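You operate a simulated robot arm through the tools that you are given. There is no shell and no other tool.

The job below is to be done with a simulated robot arm. You get a single attempt, and the scene is never put back.

Task
Put things in order on the top of the joining bench. At the end: the yellow peg from the top of the joining bench stands where the white peg stood; the brown peg from the top of the joining bench stands where the yellow peg stood; the blue brush stands on top of the orange weight; the white peg from the top of the joining bench stands where the blue brush stood; whatever was shut is shut again. Leave all else as you found it, and nothing knocked over.

It is judged by the outcome, as a careful person would: the job done as asked, and still so three seconds after it is handed in. It fails if anything else is knocked over, pushed out of place, dropped, spilled or broken.

Robot
A 6-joint arm with a two-finger parallel gripper, fixed in place. Base frame: the origin is at the foot of the arm, x ahead of it, y to its left, z up; the work surface is at about z = 0. Readings come in m, degrees, newtons and seconds.
With the tool pointing down near the work surface it reaches from about 0.18 to 0.46 m from the base axis. Its first joint turns from -70.0 to 70.0 degrees. Payload 1.9 kg.
Tool frame: the origin (TCP) lies between the finger pads and is the grasp point; the fingertips stand 0.023 m ahead of it; z points along the fingers, y is the line along which they close. Largest opening 0.094 m; finger width 0.038, thickness 0.01; the body of the gripper, 0.054 by 0.096 m, starts 0.039 m behind the TCP.
Orientation is told as [roll, pitch, yaw] about the base's x, y, z axes, in that order, counted from this pose: with the fingers straight down and closing along the base's y, the tool's x points along the base's -x, its y along +y and its z along -z.

Tools
- The arm moves only by the tool step_arm. Its argument "deltas" is a list that holds one entry, the list of rows, each a list of 7 numbers: the shift along the tool's x, y, z in mm, then the turn, a rotation vector about the tool's x, y, z in degrees, then the closure in counts, from 0 (fully open) to 255 (shut). In form: [[[tx, ty, tz, wx, wy, wz, gripper], ...]]. A call has 1 to 20 rows; each row shifts and turns the commanded pose from where the row before left it, along the tool's axes as they then stand. Rows are played at 5 a second. More than 0.05 m and 8.6 degrees between two rows, or a gripper value outside its range, and nothing of the call is played. A pose out of reach is approached as far as the arm can. The call stops where the force on the tool passes 40 N (or 10 N more than at its start, if that is more) or the arm is blocked; 0.2 s more then pass. The fingers move at their own pace (about 0.108 m/s each) and stop on an object; they squeeze with about 42 N. The grip force told is the motor's: it shows also when the fingers shut on nothing. Time passes only in rows, and 0.2 s behind the last, so rows that do not move let the fingers close. It gives the time, the measured TCP pose, the force on the tool (base axes), the opening and the grip force at its end, in the units of the frame above (readings bear some noise), with the torque about the TCP (base axes, N m) and any sound that the robot's microphone picked up, and new pictures: "show" is both (left out), scene, wrist or none.
- Cameras (640 x 400 px; columns grow to the right, rows downward): "scene" is fixed at [0.0475, 0.3037, 0.4264]; the picture's right is [-0.85, -0.52, 0.00], its down [-0.29, 0.47, -0.84] and it looks along [0.44, -0.71, -0.55] (base axes); focal length 214 px, centre (320, 200). "wrist" rides on the gripper at [0.086, 0.016, -0.075] in the tool frame; the picture's right is [-0.18, 0.98, 0.00], its down [-0.58, -0.11, -0.81] and it looks along [-0.79, -0.15, 0.59] (tool axes); focal length 243 px, centre (320, 200). There is no depth. A picture from a camera that has moved, and an enlarged one, comes with that camera's place and axes in the base frame and with its lens.
- inspect(camera, box): a new picture of the part [left, top, right, bottom] of that camera's present view, enlarged. No time passes.
- sign_off(): hands the job in; it is judged then, once.

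Places have to be worked out from the pictures, the camera data and where the tool is seen. Open the gripper and draw the arm clear of the work before you hand the job in, unless the task says otherwise.

The tools are called after "Call:" as name(argument=value, ...) on one line, values as JSON. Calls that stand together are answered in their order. step_arm: Moves the arm, as the interface text tells. Its arguments: {"type":"object","properties":{"deltas":{"type":"array","items":{"type":"array","items":{"type":"array","items":{"type":"number"}}}},"show":{"type":"string","enum":["both","scene","wrist","none"]}},"required":["deltas"]} The other tools are called the same way: inspect (camera, box) takes an enlarged picture of a part of a camera's view; sign_off () hands the job in.

At the start:

```text
time: 0.0
tcp_pos: [0.3231, 0.0254, 0.3539]
ee_rot: [0.2, -0.1, 0.0]
ft_force: [-0.2, 0.5, -0.5]
ft_torque: [-0.01, -0.01, -0.01]
width: 0.0941
finger_force: 0.1
```

scene: 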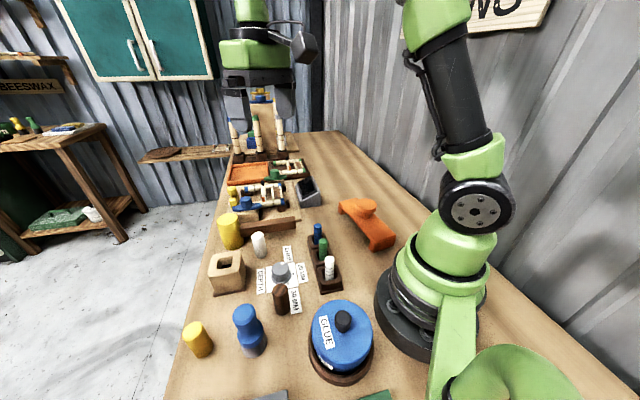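
wrist: 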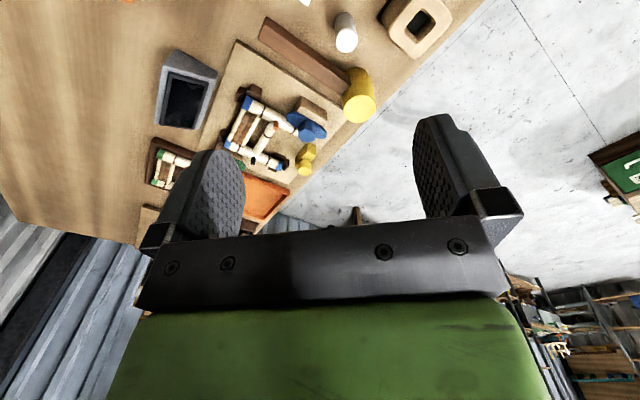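

The scene shows a bench with several pegs, a turntable-like label piece, a glue pot and more. I will enlarge parts of the scene picture to identify each item.

Call:
inspect(camera="scene", box=[170, 190, 410, 340])

Call:
inspect(camera="scene", box=[160, 280, 400, 400])

Call:
inspect(camera="scene", box=[200, 80, 360, 230])

Call:
inspect(camera="wrist", box=[130, 0, 470, 230])

```text
2.67 times, centred on (290, 265) of scene
camera zoom: at [0.0475, 0.3037, 0.4264], right [-0.85, -0.52, 0.0], down [-0.29, 0.47, -0.84], along [0.44, -0.71, -0.55], focal length 572 px, centre (400, 27)
```

zoom: 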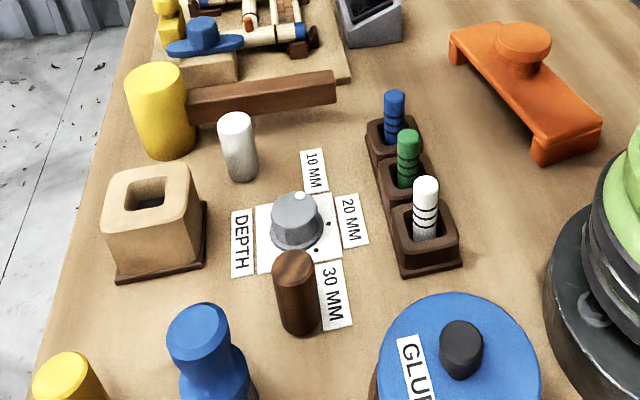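

```text
2.67 times, centred on (280, 340) of scene
camera zoom: at [0.0475, 0.3037, 0.4264], right [-0.85, -0.52, 0.0], down [-0.29, 0.47, -0.84], along [0.44, -0.71, -0.55], focal length 572 px, centre (427, -173)
```

zoom: 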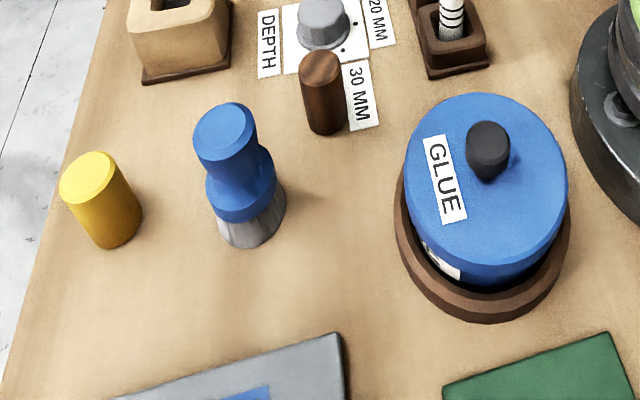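

```text
2.67 times, centred on (280, 155) of scene
camera zoom: at [0.0475, 0.3037, 0.4264], right [-0.85, -0.52, 0.0], down [-0.29, 0.47, -0.84], along [0.44, -0.71, -0.55], focal length 572 px, centre (427, 320)
```

zoom: 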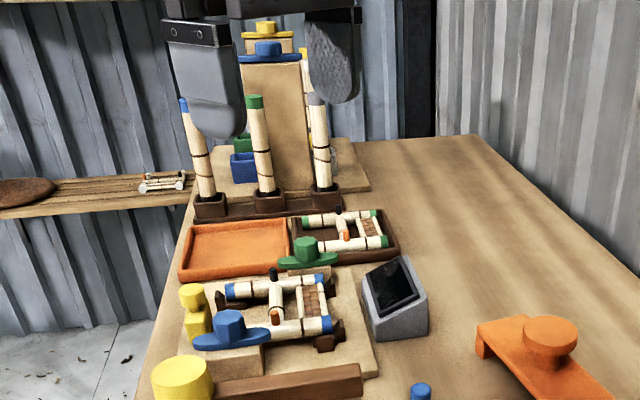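

```text
1.74 times, centred on (300, 115) of wrist
camera zoom: at [0.2372, 0.0416, 0.4279], right [0.18, 0.98, 0.0], down [0.58, -0.11, 0.81], along [0.79, -0.15, -0.59], focal length 422 px, centre (355, 348)
```

zoom: 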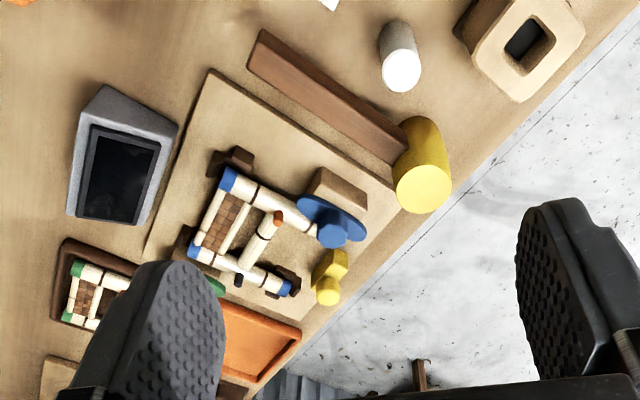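

I read white peg ≈(0.38, 0.05), brown peg ≈(0.24, 0.14), yellow peg ≈(0.305, 0.267), brush ≈(0.23, 0.22) and an orange bridge-shaped item with a knob ≈(0.2, -0.19). I turn the wrist to look at the -y side of the bench before deciding what the "orange weight" is.

Call:
step_arm(deltas=[[[0, 0, 0, 0, 0, 8, 0], [0, 0, 0, 0, 0, 8, 0], [0, 0, 0, 0, 0, 8, 0], [0, 0, 0, 0, 0, 8, 0], [0, 0, 0, 0, 0, 8, 0], [0, 0, 0, 0, 0, 8, 0], [0, 0, 0, 0, 0, 8, 0], [0, 0, 0, 0, 0, 8, 0], [0, 0, 0, 0, 0, 8, 0], [0, 0, 0, 0, 0, 8, 0]]], show="both")

```text
time: 2.2
tcp_pos: [0.3233, 0.0254, 0.3544]
ee_rot: [0.0, 0.2, -80.1]
ft_force: [-1.3, 0.4, 0.2]
ft_torque: [0.0, 0.0, -0.02]
width: 0.0943
finger_force: 0.1
camera wrist: at [0.3243, 0.1127, 0.4285], right [1.0, -0.01, 0.0], down [-0.01, -0.59, 0.81], along [-0.01, -0.81, -0.59], focal length 243 px, centre (320, 200)
```

scene: 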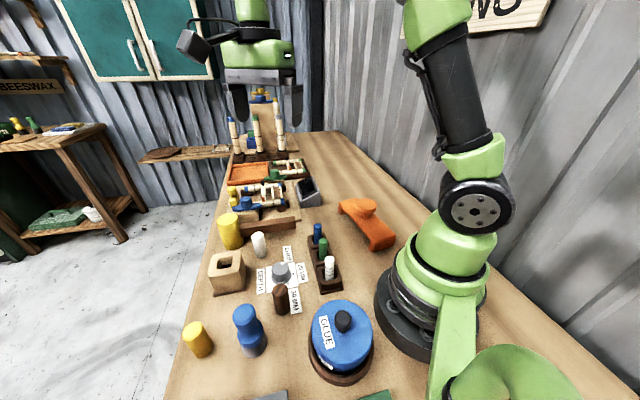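
wrist: 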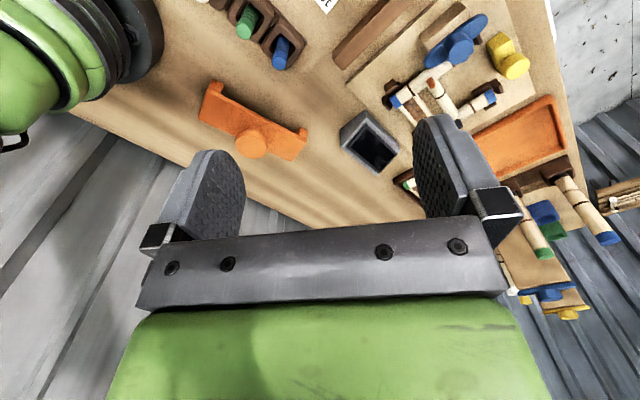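

The orange bridge item with a knob lies near the wall edge, and I see no other orange weight on this side. I now turn the camera to the +y side to see the near end of the bench.

Call:
step_arm(deltas=[[[0, 0, 0, 0, 0, -8.5, 0], [0, 0, 0, 0, 0, -8.5, 0], [0, 0, 0, 0, 0, -8.5, 0], [0, 0, 0, 0, 0, -8.5, 0], [0, 0, 0, 0, 0, -8.5, 0], [0, 0, 0, 0, 0, -8.5, 0], [0, 0, 0, 0, 0, -8.5, 0], [0, 0, 0, 0, 0, -8.5, 0], [0, 0, 0, 0, 0, -8.5, 0], [0, 0, 0, 0, 0, -8.5, 0], [0, 0, 0, 0, 0, -8.5, 0], [0, 0, 0, 0, 0, -8.5, 0], [0, 0, 0, 0, 0, -8.5, 0], [0, 0, 0, 0, 0, -8.5, 0], [0, 0, 0, 0, 0, -8.5, 0], [0, 0, 0, 0, 0, -8.5, 0], [0, 0, 0, 0, 0, -8.5, 0], [0, 0, 0, 0, 0, -8.5, 0], [0, 0, 0, 0, 0, -8.5, 0], [0, 0, 0, 0, 0, -8.5, 0]]], show="both")

```text
time: 6.4
tcp_pos: [0.325, 0.0255, 0.356]
ee_rot: [-0.1, -0.1, 90.2]
ft_force: [0.4, -0.1, 0.7]
ft_torque: [0.0, 0.0, -0.01]
width: 0.0941
finger_force: 0.0
camera wrist: at [0.3075, -0.0611, 0.4285], right [-0.98, 0.18, 0.0], down [0.11, 0.58, 0.81], along [0.15, 0.79, -0.59], focal length 243 px, centre (320, 200)
```

scene: 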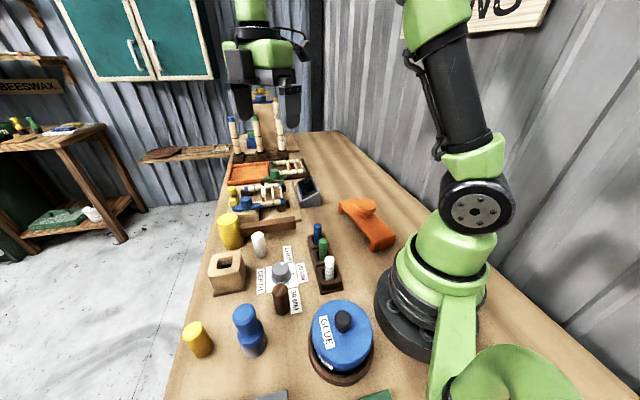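
wrist: 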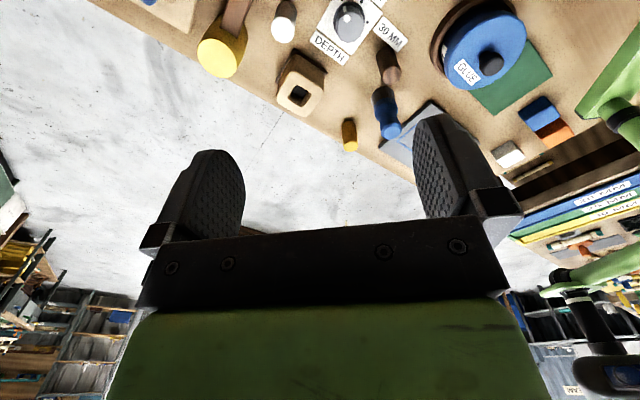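

Call:
inspect(camera="wrist", box=[400, 40, 640, 190])

Call:
inspect(camera="wrist", box=[180, 0, 440, 160])

Call:
inspect(camera="wrist", box=[480, 120, 640, 280])

```text
2.67 times, centred on (520, 115) of wrist
camera zoom: at [0.3075, -0.0611, 0.4285], right [-0.98, 0.18, 0.0], down [0.11, 0.58, 0.81], along [0.15, 0.79, -0.59], focal length 647 px, centre (-213, 427)
```

zoom: 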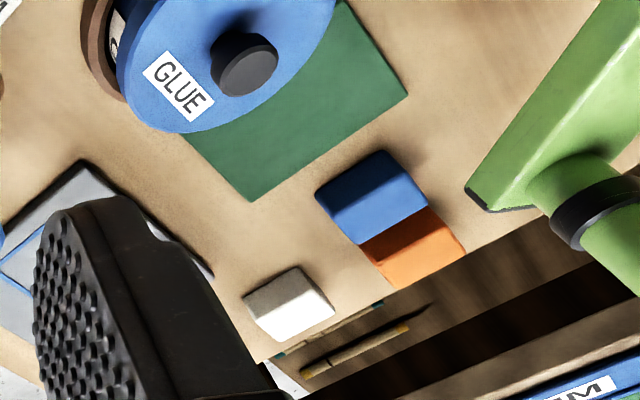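

```text
2.46 times, centred on (310, 80) of wrist
camera zoom: at [0.3075, -0.0611, 0.4285], right [-0.98, 0.18, 0.0], down [0.11, 0.58, 0.81], along [0.15, 0.79, -0.59], focal length 597 px, centre (345, 495)
```

zoom: 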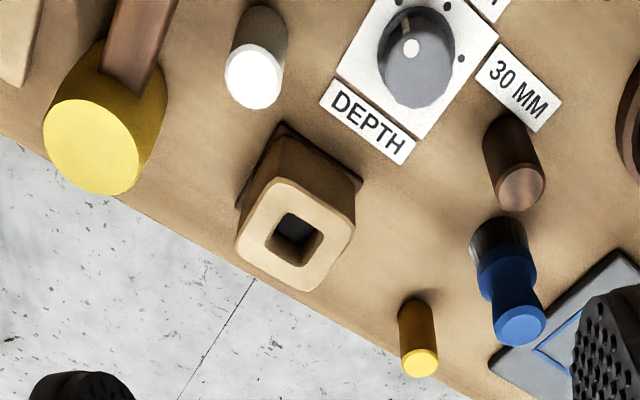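

```text
2.50 times, centred on (560, 200) of wrist
camera zoom: at [0.3075, -0.0611, 0.4285], right [-0.98, 0.18, 0.0], down [0.11, 0.58, 0.81], along [0.15, 0.79, -0.59], focal length 606 px, centre (-280, 200)
```

zoom: 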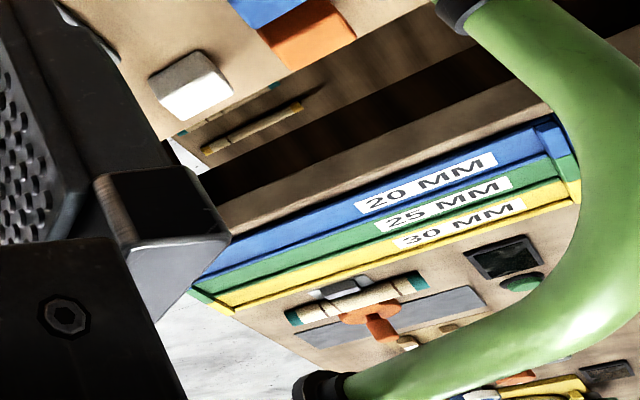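

The wrist view confirms the yellow peg and brush; the near-end orange/blue block lies behind the base, out of reach, so the orange bridge with a knob is the likely weight. I swing back toward it for a close look.

Call:
step_arm(deltas=[[[0, 0, 0, 0, 0, 8.5, 0], [0, 0, 0, 0, 0, 8.5, 0], [0, 0, 0, 0, 0, 8.5, 0], [0, 0, 0, 0, 0, 8.5, 0], [0, 0, 0, 0, 0, 8.5, 0], [0, 0, 0, 0, 0, 8.5, 0], [0, 0, 0, 0, 0, 8.5, 0], [0, 0, 0, 0, 0, 8.5, 0], [0, 0, 0, 0, 0, 8.5, 0], [0, 0, 0, 0, 0, 8.5, 0], [0, 0, 0, 0, 0, 8.5, 0], [0, 0, 0, 0, 0, 8.5, 0], [0, 0, 0, 0, 0, 8.5, 0], [0, 0, 0, 0, 0, 8.5, 0], [0, 0, 0, 0, 0, 8.5, 0], [0, 0, 0, 0, 0, 8.5, 0], [0, 0, 0, 0, 0, 8.5, 0], [0, 0, 0, 0, 0, 8.5, 0], [0, 0, 0, 0, 0, 8.5, 0], [0, 0, 0, 0, 0, 8.5, 0]]], show="none")

```text
time: 10.6
tcp_pos: [0.3241, 0.0253, 0.3557]
ee_rot: [0.2, 0.1, -80.1]
ft_force: [0.2, -0.9, 0.0]
ft_torque: [0.01, -0.01, 0.01]
width: 0.094
finger_force: 0.0
```

The wrist is back at yaw -80. I move toward the orange item, staying well above it, for a closer view.

Call:
step_arm(deltas=[[[-11.5, -21.1, 16, 0, 0, 0, 0], [-11.5, -21.1, 16, 0, 0, 0, 0], [-11.5, -21.1, 16, 0, 0, 0, 0], [-11.5, -21.1, 16, 0, 0, 0, 0], [-11.5, -21.1, 16, 0, 0, 0, 0]]], show="both")

```text
time: 11.8
tcp_pos: [0.2287, -0.0493, 0.2726]
ee_rot: [0.1, 0.0, -79.9]
ft_force: [-0.8, 0.0, 0.4]
ft_torque: [0.03, 0.0, -0.03]
width: 0.0942
finger_force: 0.1
camera wrist: at [0.23, 0.0387, 0.3464], right [1.0, -0.01, 0.0], down [-0.01, -0.59, 0.81], along [-0.01, -0.81, -0.59], focal length 243 px, centre (320, 200)
```

scene: 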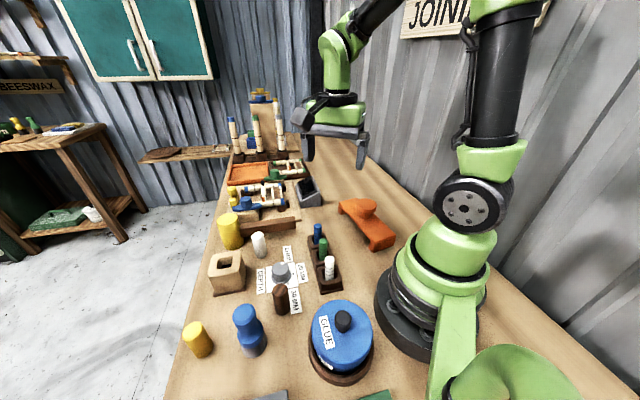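
wrist: 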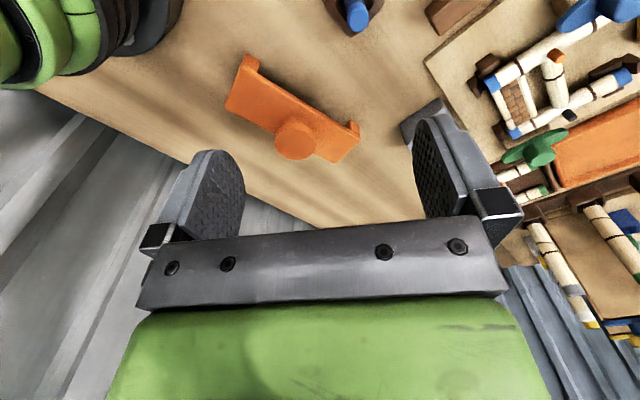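

Call:
inspect(camera="wrist", box=[200, 30, 400, 180])

Call:
inspect(camera="scene", box=[320, 180, 410, 260])

Call:
inspect(camera="scene", box=[210, 285, 300, 365])

```text
2.67 times, centred on (300, 105) of wrist
camera zoom: at [0.23, 0.0387, 0.3464], right [1.0, -0.01, 0.0], down [-0.01, -0.59, 0.81], along [-0.01, -0.81, -0.59], focal length 647 px, centre (373, 453)
```

zoom: 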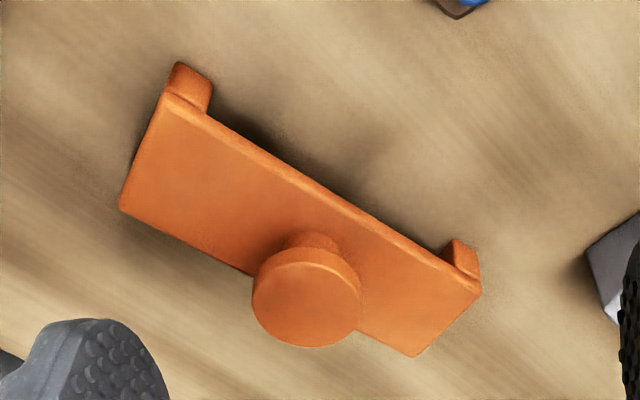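

```text
5.00 times, centred on (365, 220) of scene
camera zoom: at [0.0475, 0.3037, 0.4264], right [-0.85, -0.52, 0.0], down [-0.29, 0.47, -0.84], along [0.44, -0.71, -0.55], focal length 1072 px, centre (95, 100)
```

zoom: 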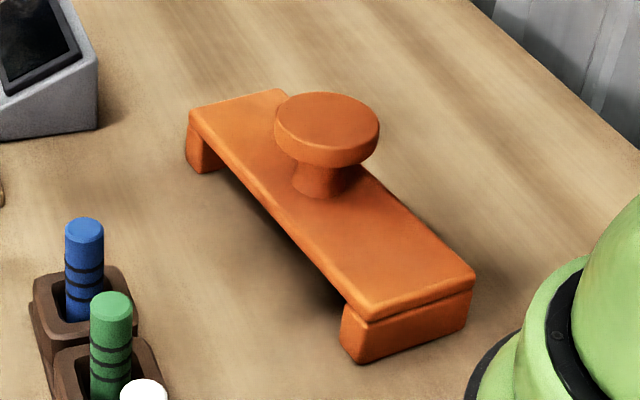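

```text
5.00 times, centred on (255, 325) of scene
camera zoom: at [0.0475, 0.3037, 0.4264], right [-0.85, -0.52, 0.0], down [-0.29, 0.47, -0.84], along [0.44, -0.71, -0.55], focal length 1072 px, centre (645, -425)
```

zoom: 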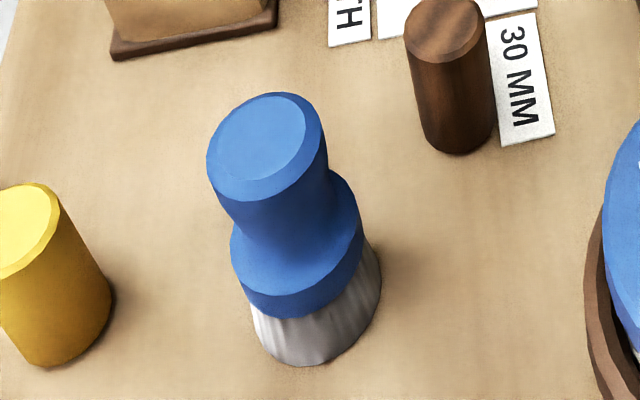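

The orange item is a bridge-shaped pressing weight with a flat round knob (about 58 mm across, top at z≈0.084, centre ≈(0.194, -0.187)); the brush base is about 42 mm, so it will stand there. I move the TCP above the knob, tips at about z=0.15, to check the alignment directly.

Call:
step_arm(deltas=[[[-25.9, -11.6, 20, 0, 0, 0, 0], [-25.9, -11.6, 20, 0, 0, 0, 0], [-25.9, -11.6, 20, 0, 0, 0, 0], [-25.9, -11.6, 20, 0, 0, 0, 0], [-25.9, -11.6, 20, 0, 0, 0, 0]]], show="both")

```text
time: 13.0
tcp_pos: [0.1972, -0.1873, 0.1719]
ee_rot: [0.2, 0.1, -79.9]
ft_force: [-0.3, -0.3, 0.0]
ft_torque: [-0.02, -0.03, 0.04]
width: 0.0945
finger_force: 0.1
camera wrist: at [0.1979, -0.0983, 0.2462], right [1.0, -0.01, 0.0], down [-0.01, -0.59, 0.81], along [-0.01, -0.81, -0.59], focal length 243 px, centre (320, 200)
```

scene: 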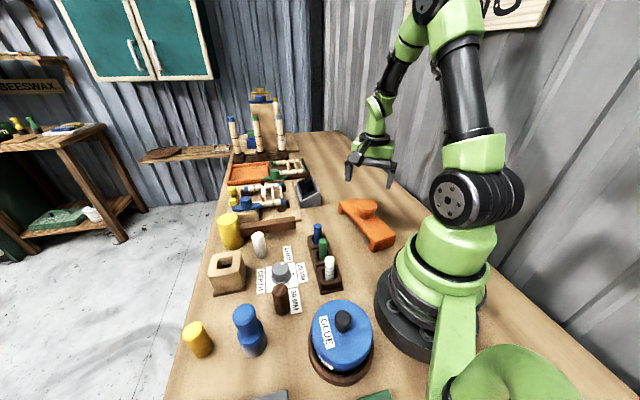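
wrist: 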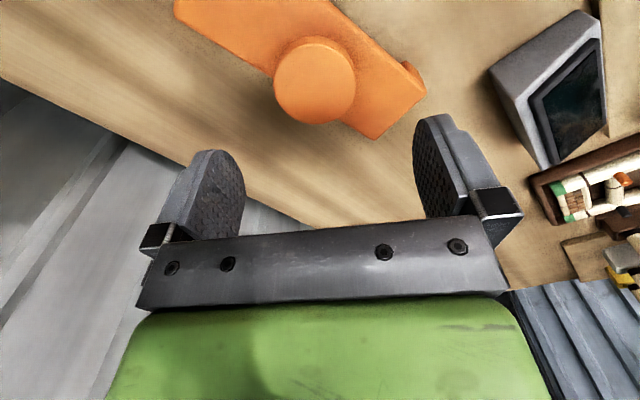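

The knob centre shows at pixel (314, 82), which puts it at (0.1935, -0.184, 0.085), agreeing with the earlier estimate. I lift and swing over to above the brush at ≈(0.2375, 0.2155), turning to yaw 45.

Call:
step_arm(deltas=[[[0, 0, -40, 0, 0, 0, 0], [0, 0, -40, 0, 0, 0, 0], [25.9, 7.3, 0, 0, 0, -8.333, 0], [24.6, 11.0, 0, 0, 0, -8.333, 0], [22.7, 14.4, 0, 0, 0, -8.333, 0], [20.4, 17.6, 0, 0, 0, -8.333, 0], [17.6, 20.4, 0, 0, 0, -8.333, 0], [14.5, 22.7, 0, 0, 0, -8.333, 0], [11.1, 24.6, 0, 0, 0, -8.333, 0], [7.4, 25.9, 0, 0, 0, -8.333, 0], [3.6, 26.7, 0, 0, 0, -8.333, 0], [-0.4, 26.9, 0, 0, 0, -8.333, 0], [-4.3, 26.6, 0, 0, 0, -8.333, 0], [-8.1, 25.7, 0, 0, 0, -8.333, 0], [-11.7, 24.3, 0, 0, 0, -8.333, 0], [-15.1, 22.3, 0, 0, 0, -8.333, 0], [-18.2, 19.9, 0, 0, 0, -8.333, 0]]], show="both")

```text
time: 16.6
tcp_pos: [0.236, 0.2159, 0.256]
ee_rot: [0.0, -0.1, 45.1]
ft_force: [0.3, 0.3, 0.4]
ft_torque: [0.01, -0.01, 0.03]
width: 0.0941
finger_force: 0.1
camera wrist: at [0.1632, 0.1662, 0.3289], right [-0.57, 0.82, 0.0], down [0.49, 0.33, 0.81], along [0.66, 0.46, -0.59], focal length 243 px, centre (320, 200)
```

scene: 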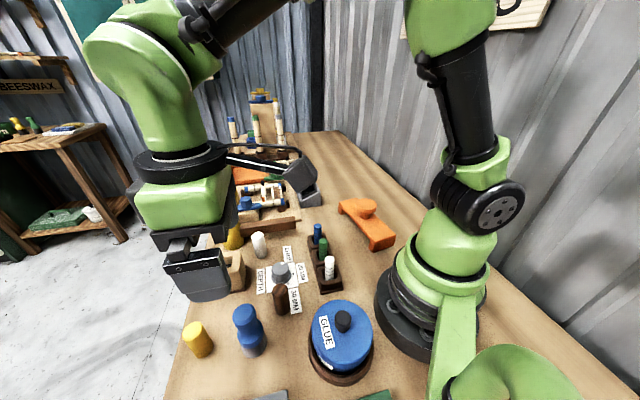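
wrist: 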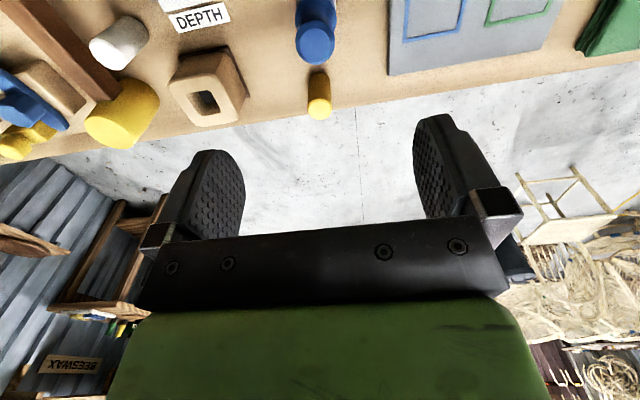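

The brush and yellow peg both appear near the picture's top centre. I enlarge that part to refine their positions.

Call:
inspect(camera="wrist", box=[240, 0, 400, 130])

Call:
inspect(camera="wrist", box=[60, 0, 260, 160])

```text
3.08 times, centred on (320, 65) of wrist
camera zoom: at [0.1632, 0.1662, 0.3289], right [-0.57, 0.82, 0.0], down [0.49, 0.33, 0.81], along [0.66, 0.46, -0.59], focal length 746 px, centre (320, 615)
```

zoom: 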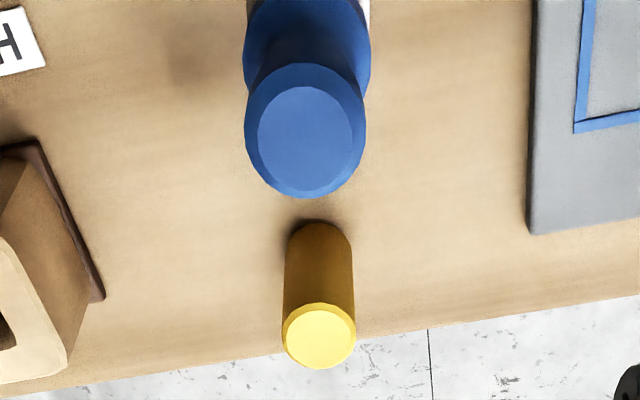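

```text
2.50 times, centred on (160, 80) of wrist
camera zoom: at [0.1632, 0.1662, 0.3289], right [-0.57, 0.82, 0.0], down [0.49, 0.33, 0.81], along [0.66, 0.46, -0.59], focal length 606 px, centre (720, 500)
```

zoom: 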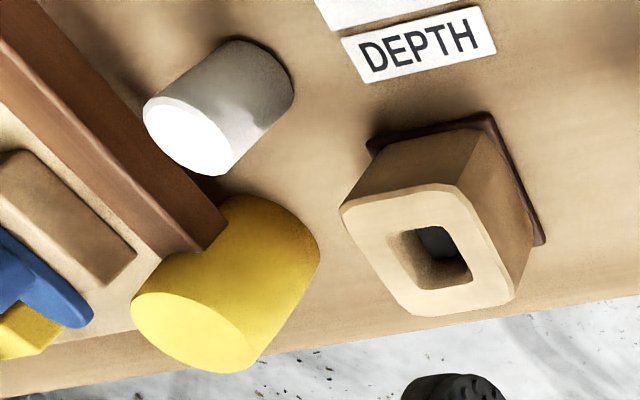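

Refined: brush axis ≈(0.2375, 0.2135), top at z≈0.103; yellow peg ≈(0.306, 0.2645). I correct sideways by about 3 mm and descend with open fingers around the brush handle.

Call:
step_arm(deltas=[[[0.6, -2.8, 0, 0, 0, 0, 0], [0, 0, 40, 0, 0, 0, 0], [0, 0, 40, 0, 0, 0, 0], [0, 0, 30, 0, 0, 0, 0], [0, 0, 20, 0, 0, 0, 0], [0, 0, 0, 0, 0, 0, 0]]], show="both")

```text
time: 18.0
tcp_pos: [0.2391, 0.2112, 0.1229]
ee_rot: [-0.1, -0.2, 45.0]
ft_force: [0.8, 0.1, -1.1]
ft_torque: [-0.01, 0.0, -0.02]
width: 0.0938
finger_force: 0.1
camera wrist: at [0.167, 0.1618, 0.1978], right [-0.56, 0.83, 0.0], down [0.49, 0.33, 0.81], along [0.67, 0.46, -0.59], focal length 243 px, centre (320, 200)
```

scene: 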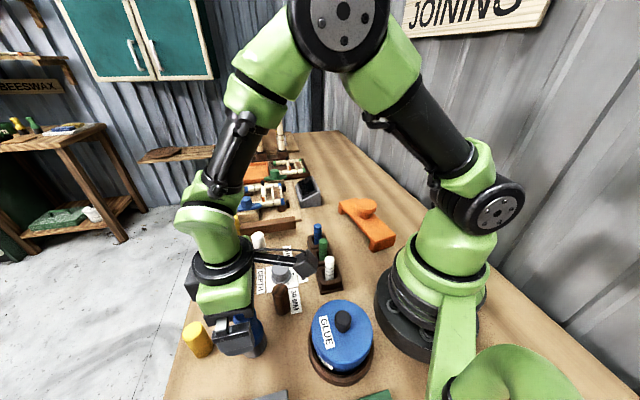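
wrist: 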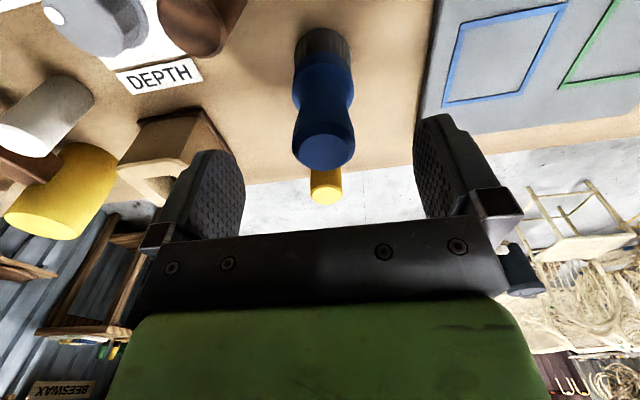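

The brush is between the open fingers. I enlarge the picture to check the centring along and across the fingers before the final descent.

Call:
inspect(camera="wrist", box=[220, 20, 420, 220])

Call:
inspect(camera="scene", box=[170, 270, 300, 370])

```text
2.00 times, centred on (320, 120) of wrist
camera zoom: at [0.167, 0.1618, 0.1978], right [-0.56, 0.83, 0.0], down [0.49, 0.33, 0.81], along [0.67, 0.46, -0.59], focal length 485 px, centre (320, 360)
```

zoom: 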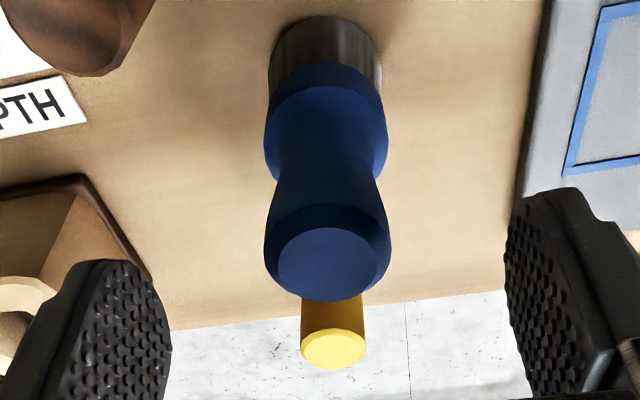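

```text
4.00 times, centred on (235, 320) of scene
camera zoom: at [0.0475, 0.3037, 0.4264], right [-0.85, -0.52, 0.0], down [-0.29, 0.47, -0.84], along [0.44, -0.71, -0.55], focal length 858 px, centre (660, -280)
```

zoom: 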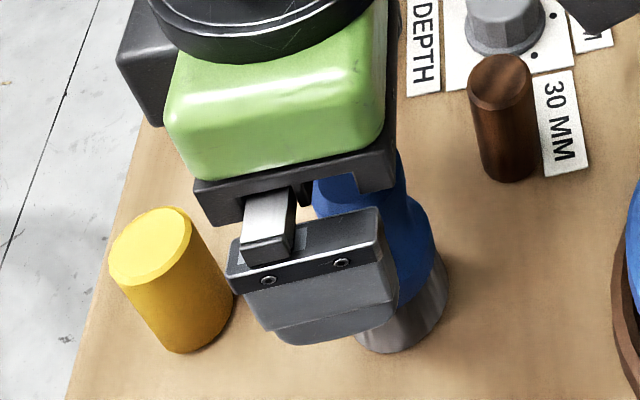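

The brush sits about 2 mm off centre along the closing line, at ≈(0.2375, 0.2127). I correct, descend to z≈0.09 and close on the handle.

Call:
step_arm(deltas=[[[0, 2, 11, 0, 0, 0, 0], [0, 0, 11, 0, 0, 0, 0], [0, 0, 11, 0, 0, 0, 0], [0, 0, 0, 0, 0, 0, 0], [0, 0, 0, 0, 0, 0, 100], [0, 0, 0, 0, 0, 0, 140], [0, 0, 0, 0, 0, 0, 180], [0, 0, 0, 0, 0, 0, 220], [0, 0, 0, 0, 0, 0, 220]]], show="both")

```text
time: 20.0
tcp_pos: [0.236, 0.2157, 0.0923]
ee_rot: [-0.1, -0.1, 45.0]
ft_force: [0.0, -1.1, -0.5]
ft_torque: [-0.02, -0.03, 0.0]
width: 0.0331
finger_force: 42.1
camera wrist: at [0.1633, 0.1652, 0.1652], right [-0.56, 0.83, 0.0], down [0.49, 0.33, 0.81], along [0.67, 0.46, -0.59], focal length 243 px, centre (320, 200)
```

scene: 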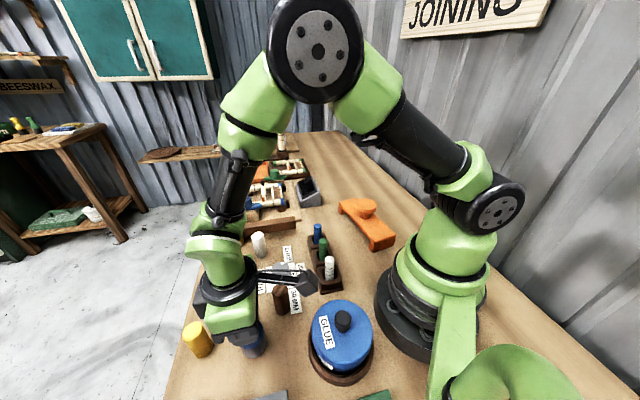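
wrist: 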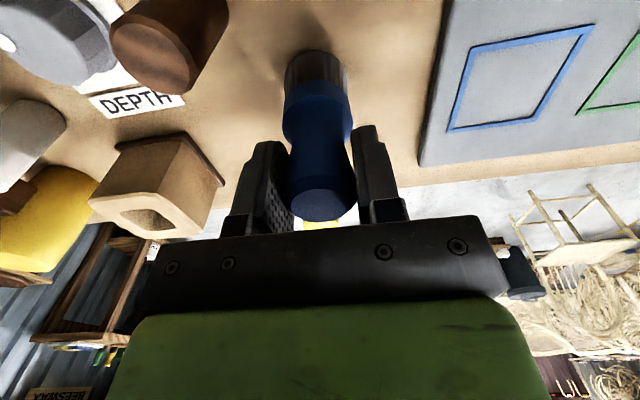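

The gripper holds the brush handle (33 mm wide, 42 N). I lift it straight up and check that it stays upright in the grip.

Call:
step_arm(deltas=[[[0, 0, -10, 0, 0, 0, 220], [0, 0, -30, 0, 0, 0, 220], [0, 0, -40, 0, 0, 0, 220], [0, 0, -40, 0, 0, 0, 220], [0, 0, -40, 0, 0, 0, 220], [0, 0, 0, 0, 0, 0, 220]]], show="both")

```text
time: 21.4
tcp_pos: [0.2373, 0.2125, 0.2504]
ee_rot: [-0.1, -0.1, 45.0]
ft_force: [0.9, 0.8, -1.4]
ft_torque: [-0.04, -0.01, 0.0]
width: 0.0332
finger_force: 41.7
camera wrist: at [0.1645, 0.162, 0.3243], right [-0.56, 0.83, 0.0], down [0.49, 0.33, 0.81], along [0.67, 0.46, -0.59], focal length 243 px, centre (320, 200)
```

scene: 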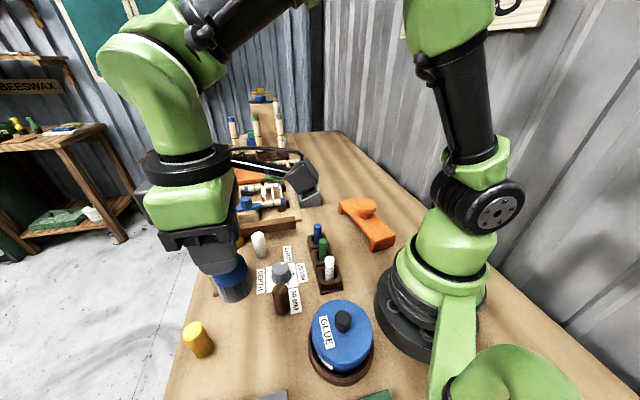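
wrist: 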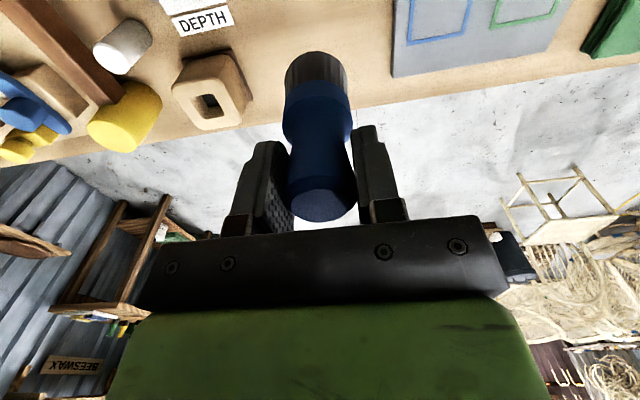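

The brush hangs upright and unmoved in the grip. I enlarge the view to measure its offset from the TCP.

Call:
inspect(camera="wrist", box=[240, 30, 400, 240])

Call:
inspect(camera="scene", box=[140, 200, 300, 310])

```text
1.90 times, centred on (320, 135) of wrist
camera zoom: at [0.1645, 0.162, 0.3243], right [-0.56, 0.83, 0.0], down [0.49, 0.33, 0.81], along [0.67, 0.46, -0.59], focal length 462 px, centre (320, 324)
```

zoom: 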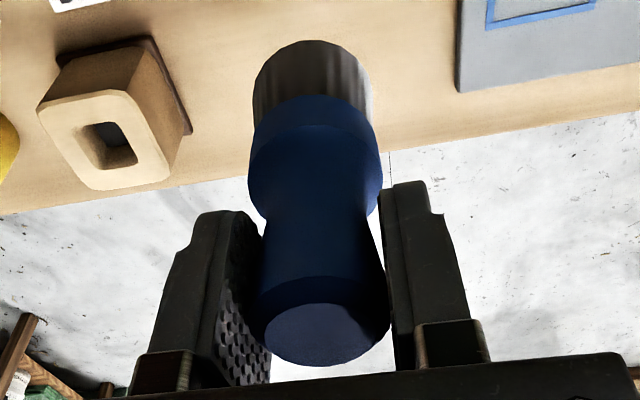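

```text
3.64 times, centred on (220, 255) of scene
camera zoom: at [0.0475, 0.3037, 0.4264], right [-0.85, -0.52, 0.0], down [-0.29, 0.47, -0.84], along [0.44, -0.71, -0.55], focal length 780 px, centre (684, 0)
```

zoom: 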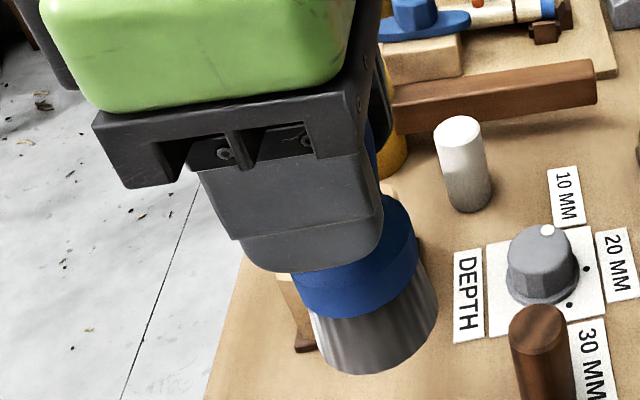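

The brush is held with a slight sideways lean (about 2–3°), bottom about 3 mm toward tool -y. I carry it at this height over to the weight's knob, back to yaw -80.

Call:
step_arm(deltas=[[[20.8, -16.9, 0, 0, 0, 8.333, 220], [18.1, -19.7, 0, 0, 0, 8.333, 220], [15.1, -22.1, 0, 0, 0, 8.333, 220], [11.7, -24.1, 0, 0, 0, 8.333, 220], [8.1, -25.5, 0, 0, 0, 8.333, 220], [4.3, -26.4, 0, 0, 0, 8.333, 220], [0.4, -26.8, 0, 0, 0, 8.333, 220], [-3.5, -26.5, 0, 0, 0, 8.333, 220], [-7.3, -25.8, 0, 0, 0, 8.333, 220], [-10.9, -24.4, 0, 0, 0, 8.333, 220], [-14.4, -22.6, 0, 0, 0, 8.333, 220], [-17.5, -20.3, 0, 0, 0, 8.333, 220], [-20.2, -17.5, 0, 0, 0, 8.333, 220], [-22.6, -14.4, 0, 0, 0, 8.333, 220], [-24.4, -11.0, 0, 0, 0, 8.333, 220], [0, 0, 0, 0, 0, 0, 220]]], show="both")

```text
time: 24.8
tcp_pos: [0.1929, -0.1869, 0.2493]
ee_rot: [0.1, 0.1, -80.0]
ft_force: [0.6, 0.8, -1.4]
ft_torque: [-0.01, -0.05, 0.02]
width: 0.0329
finger_force: 42.0
camera wrist: at [0.1946, -0.0986, 0.3245], right [1.0, -0.01, 0.0], down [-0.01, -0.59, 0.81], along [-0.01, -0.81, -0.59], focal length 243 px, centre (320, 200)
```

scene: 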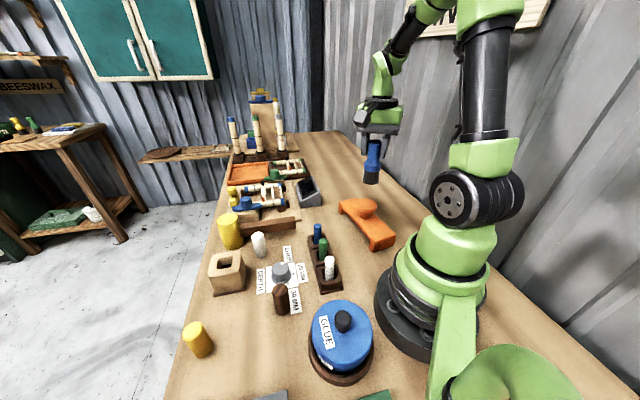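
wrist: 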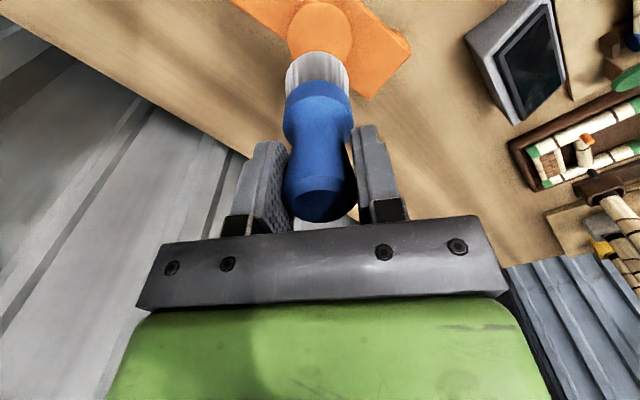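

The brush hangs above the knob. I enlarge both views to check tilt and alignment before lowering.

Call:
inspect(camera="wrist", box=[230, 0, 410, 120])

Call:
inspect(camera="scene", box=[320, 120, 420, 250])

```text
3.33 times, centred on (320, 60) of wrist
camera zoom: at [0.1946, -0.0986, 0.3245], right [1.0, -0.01, 0.0], down [-0.01, -0.59, 0.81], along [-0.01, -0.81, -0.59], focal length 809 px, centre (320, 667)
```

zoom: 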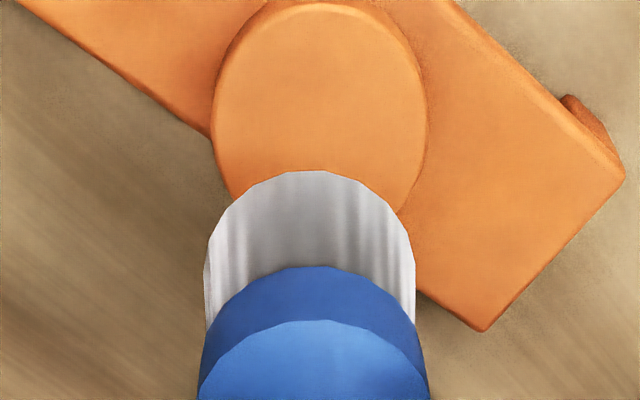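

```text
3.08 times, centred on (370, 185) of scene
camera zoom: at [0.0475, 0.3037, 0.4264], right [-0.85, -0.52, 0.0], down [-0.29, 0.47, -0.84], along [0.44, -0.71, -0.55], focal length 660 px, centre (166, 246)
```

zoom: 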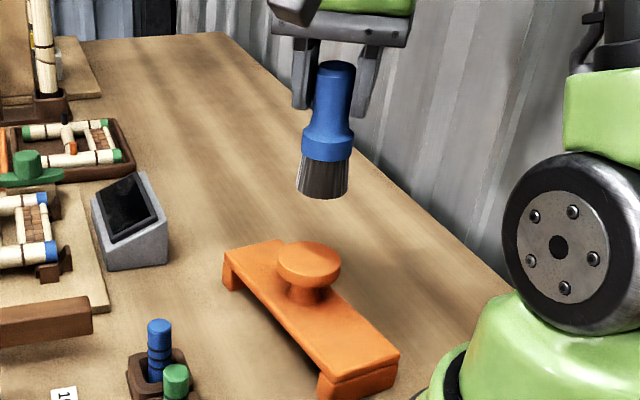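

Knob and brush base line up to within 2 mm (base about 2 mm to tool -y). I shift 2 mm and lower to just above the knob.

Call:
step_arm(deltas=[[[0, 2, 20, 0, 0, 0, 220], [0, 0, 20, 0, 0, 0, 220], [0, 0, 15, 0, 0, 0, 220], [0, 0, 10, 0, 0, 0, 220], [0, 0, 0, 0, 0, 0, 220]]], show="both")

Call:
inspect(camera="scene", box=[320, 130, 420, 260])

Call:
inspect(camera="wrist", box=[230, 0, 410, 120])

```text
time: 26.0
tcp_pos: [0.1974, -0.1851, 0.1846]
ee_rot: [0.1, 0.1, -80.0]
ft_force: [0.0, -0.3, -1.9]
ft_torque: [-0.03, -0.02, 0.0]
width: 0.0329
finger_force: 41.7
camera wrist: at [0.1971, -0.0973, 0.2595], right [1.0, -0.01, 0.0], down [-0.01, -0.59, 0.81], along [-0.01, -0.81, -0.59], focal length 243 px, centre (320, 200)
```

scene: 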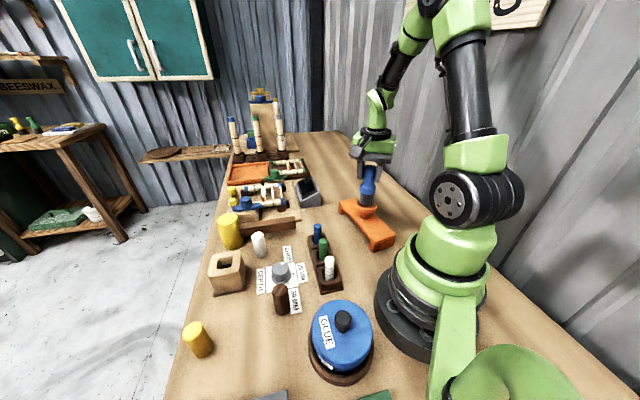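
wrist: 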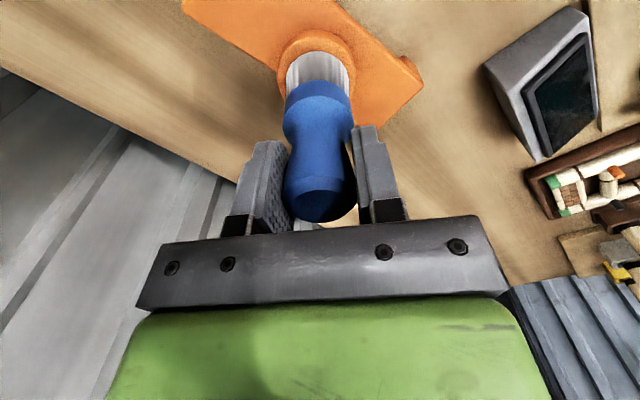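

```text
3.08 times, centred on (370, 195) of scene
camera zoom: at [0.0475, 0.3037, 0.4264], right [-0.85, -0.52, 0.0], down [-0.29, 0.47, -0.84], along [0.44, -0.71, -0.55], focal length 660 px, centre (166, 215)
```

zoom: 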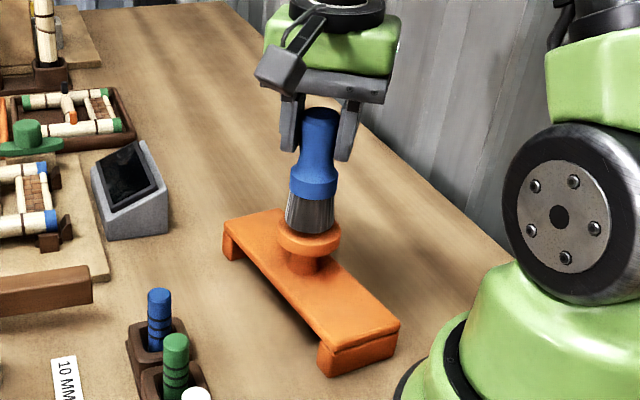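

```text
3.33 times, centred on (320, 60) of wrist
camera zoom: at [0.1971, -0.0973, 0.2595], right [1.0, -0.01, 0.0], down [-0.01, -0.59, 0.81], along [-0.01, -0.81, -0.59], focal length 809 px, centre (320, 667)
```

zoom: 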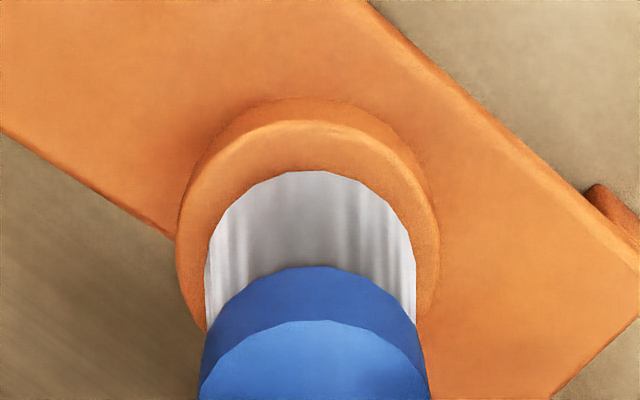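

The base is well centred over the knob with a few millimetres of gap left. I lower in small steps while watching the force.

Call:
step_arm(deltas=[[[0, 0, 1.5, 0, 0, 0, 220], [0, 0, 1.5, 0, 0, 0, 220], [0, 0, 1, 0, 0, 0, 220], [0, 0, 0, 0, 0, 0, 220]]], show="none")

```text
time: 27.0
tcp_pos: [0.1962, -0.1839, 0.1822]
ee_rot: [0.0, 0.1, -80.0]
ft_force: [-0.4, -0.1, -1.5]
ft_torque: [0.03, 0.0, -0.01]
width: 0.0329
finger_force: 42.1
```

No contact yet (force z still about -1.5 N). I continue down in small steps.

Call:
step_arm(deltas=[[[0, 0, 1, 0, 0, 0, 220], [0, 0, 1, 0, 0, 0, 220], [0, 0, 0, 0, 0, 0, 220]]], show="scene")

Call:
inspect(camera="scene", box=[340, 160, 400, 220])

```text
time: 27.8
tcp_pos: [0.1973, -0.1843, 0.1787]
ee_rot: [0.1, 0.1, -80.0]
ft_force: [-0.5, -0.1, -1.2]
ft_torque: [-0.03, 0.01, 0.0]
width: 0.0329
finger_force: 42.4
```

scene: 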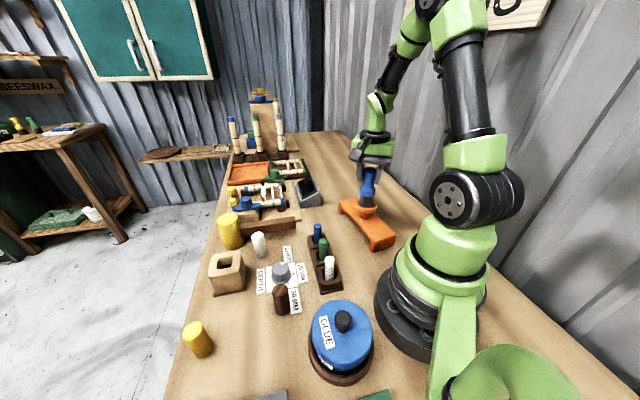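

```text
6.67 times, centred on (370, 190) of scene
camera zoom: at [0.0475, 0.3037, 0.4264], right [-0.85, -0.52, 0.0], down [-0.29, 0.47, -0.84], along [0.44, -0.71, -0.55], focal length 1430 px, centre (-13, 267)
```

zoom: 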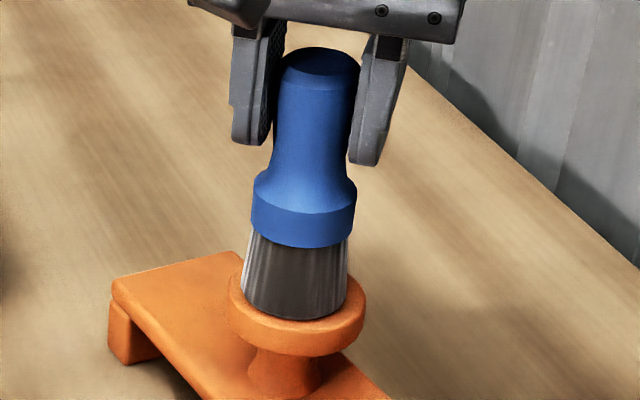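

The brush base appears nearly on the knob. I keep lowering in 1 mm steps until the force shows contact.

Call:
step_arm(deltas=[[[0, 0, 1, 0, 0, 0, 220], [0, 0, 1, 0, 0, 0, 220], [0, 0, 0, 0, 0, 0, 220]]], show="none")

```text
time: 28.6
tcp_pos: [0.1965, -0.1845, 0.1779]
ee_rot: [0.3, 0.0, -80.1]
ft_force: [-8.2, 2.3, 35.0]
ft_torque: [0.28, 0.05, 0.04]
width: 0.0327
finger_force: 41.7
```

Contact: 35 N upward. I ease back 1 mm to unload before releasing.

Call:
step_arm(deltas=[[[0, 0, -0.8, 0, 0, 0, 220], [0, 0, 0, 0, 0, 0, 220]]], show="none")

```text
time: 29.2
tcp_pos: [0.196, -0.1839, 0.1787]
ee_rot: [0.2, 0.0, -79.8]
ft_force: [0.1, -3.6, 7.4]
ft_torque: [-0.31, -0.23, -0.06]
width: 0.0329
finger_force: 42.0
```

The contact is light now (about 7 N). I open the fingers gradually to release the brush.

Call:
step_arm(deltas=[[[0, 0, 0, 0, 0, 0, 160], [0, 0, 0, 0, 0, 0, 150], [0, 0, 0, 0, 0, 0, 130], [0, 0, 0, 0, 0, 0, 100], [0, 0, 0, 0, 0, 0, 60], [0, 0, 0, 0, 0, 0, 30], [0, 0, 0, 0, 0, 0, 0]]], show="both")

Call:
inspect(camera="scene", box=[340, 160, 400, 220])

Call:
inspect(camera="wrist", box=[220, 20, 420, 230])

```text
time: 30.8
tcp_pos: [0.1959, -0.1848, 0.179]
ee_rot: [0.2, 0.0, -80.0]
ft_force: [-0.3, -0.6, 0.1]
ft_torque: [-0.01, -0.01, 0.01]
width: 0.0939
finger_force: 0.1
camera wrist: at [0.1969, -0.0963, 0.2522], right [1.0, -0.01, 0.0], down [-0.01, -0.59, 0.81], along [-0.01, -0.81, -0.59], focal length 243 px, centre (320, 200)
```

scene: 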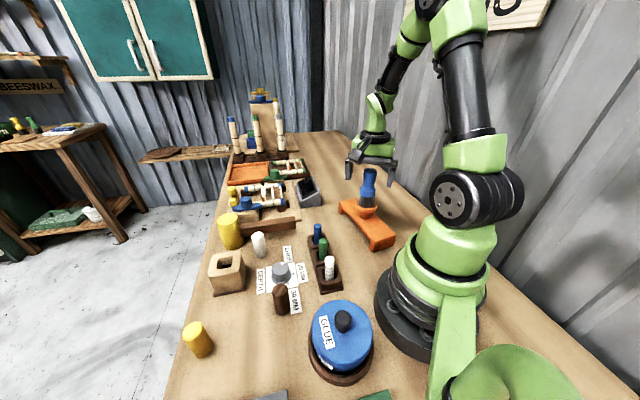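
wrist: 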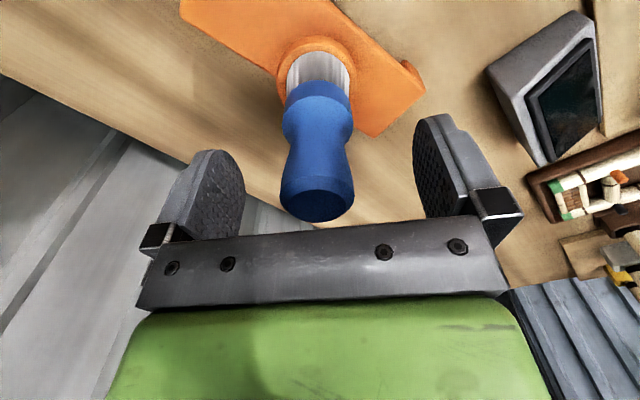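

```text
6.67 times, centred on (370, 190) of scene
camera zoom: at [0.0475, 0.3037, 0.4264], right [-0.85, -0.52, 0.0], down [-0.29, 0.47, -0.84], along [0.44, -0.71, -0.55], focal length 1430 px, centre (-13, 267)
```

zoom: 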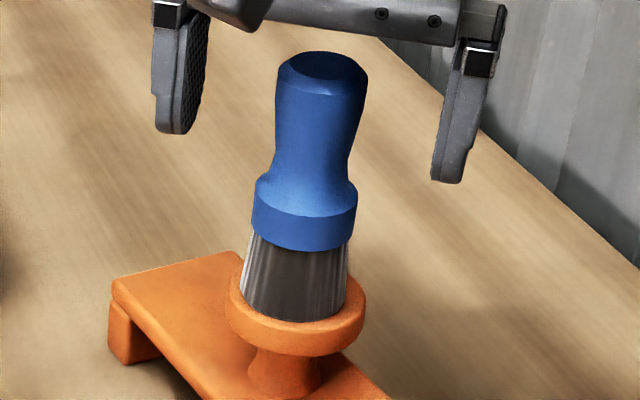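

```text
1.90 times, centred on (320, 125) of wrist
camera zoom: at [0.1969, -0.0963, 0.2522], right [1.0, -0.01, 0.0], down [-0.01, -0.59, 0.81], along [-0.01, -0.81, -0.59], focal length 462 px, centre (320, 343)
```

zoom: 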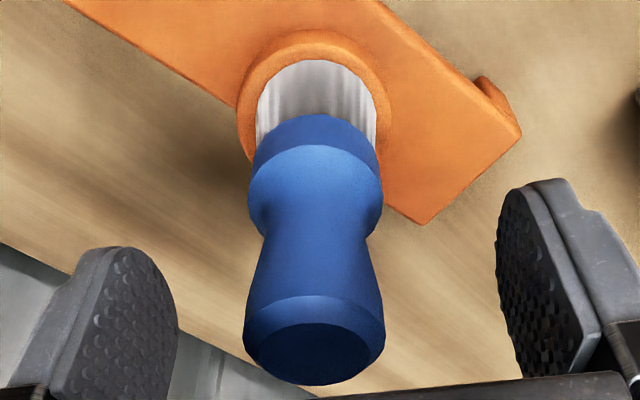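

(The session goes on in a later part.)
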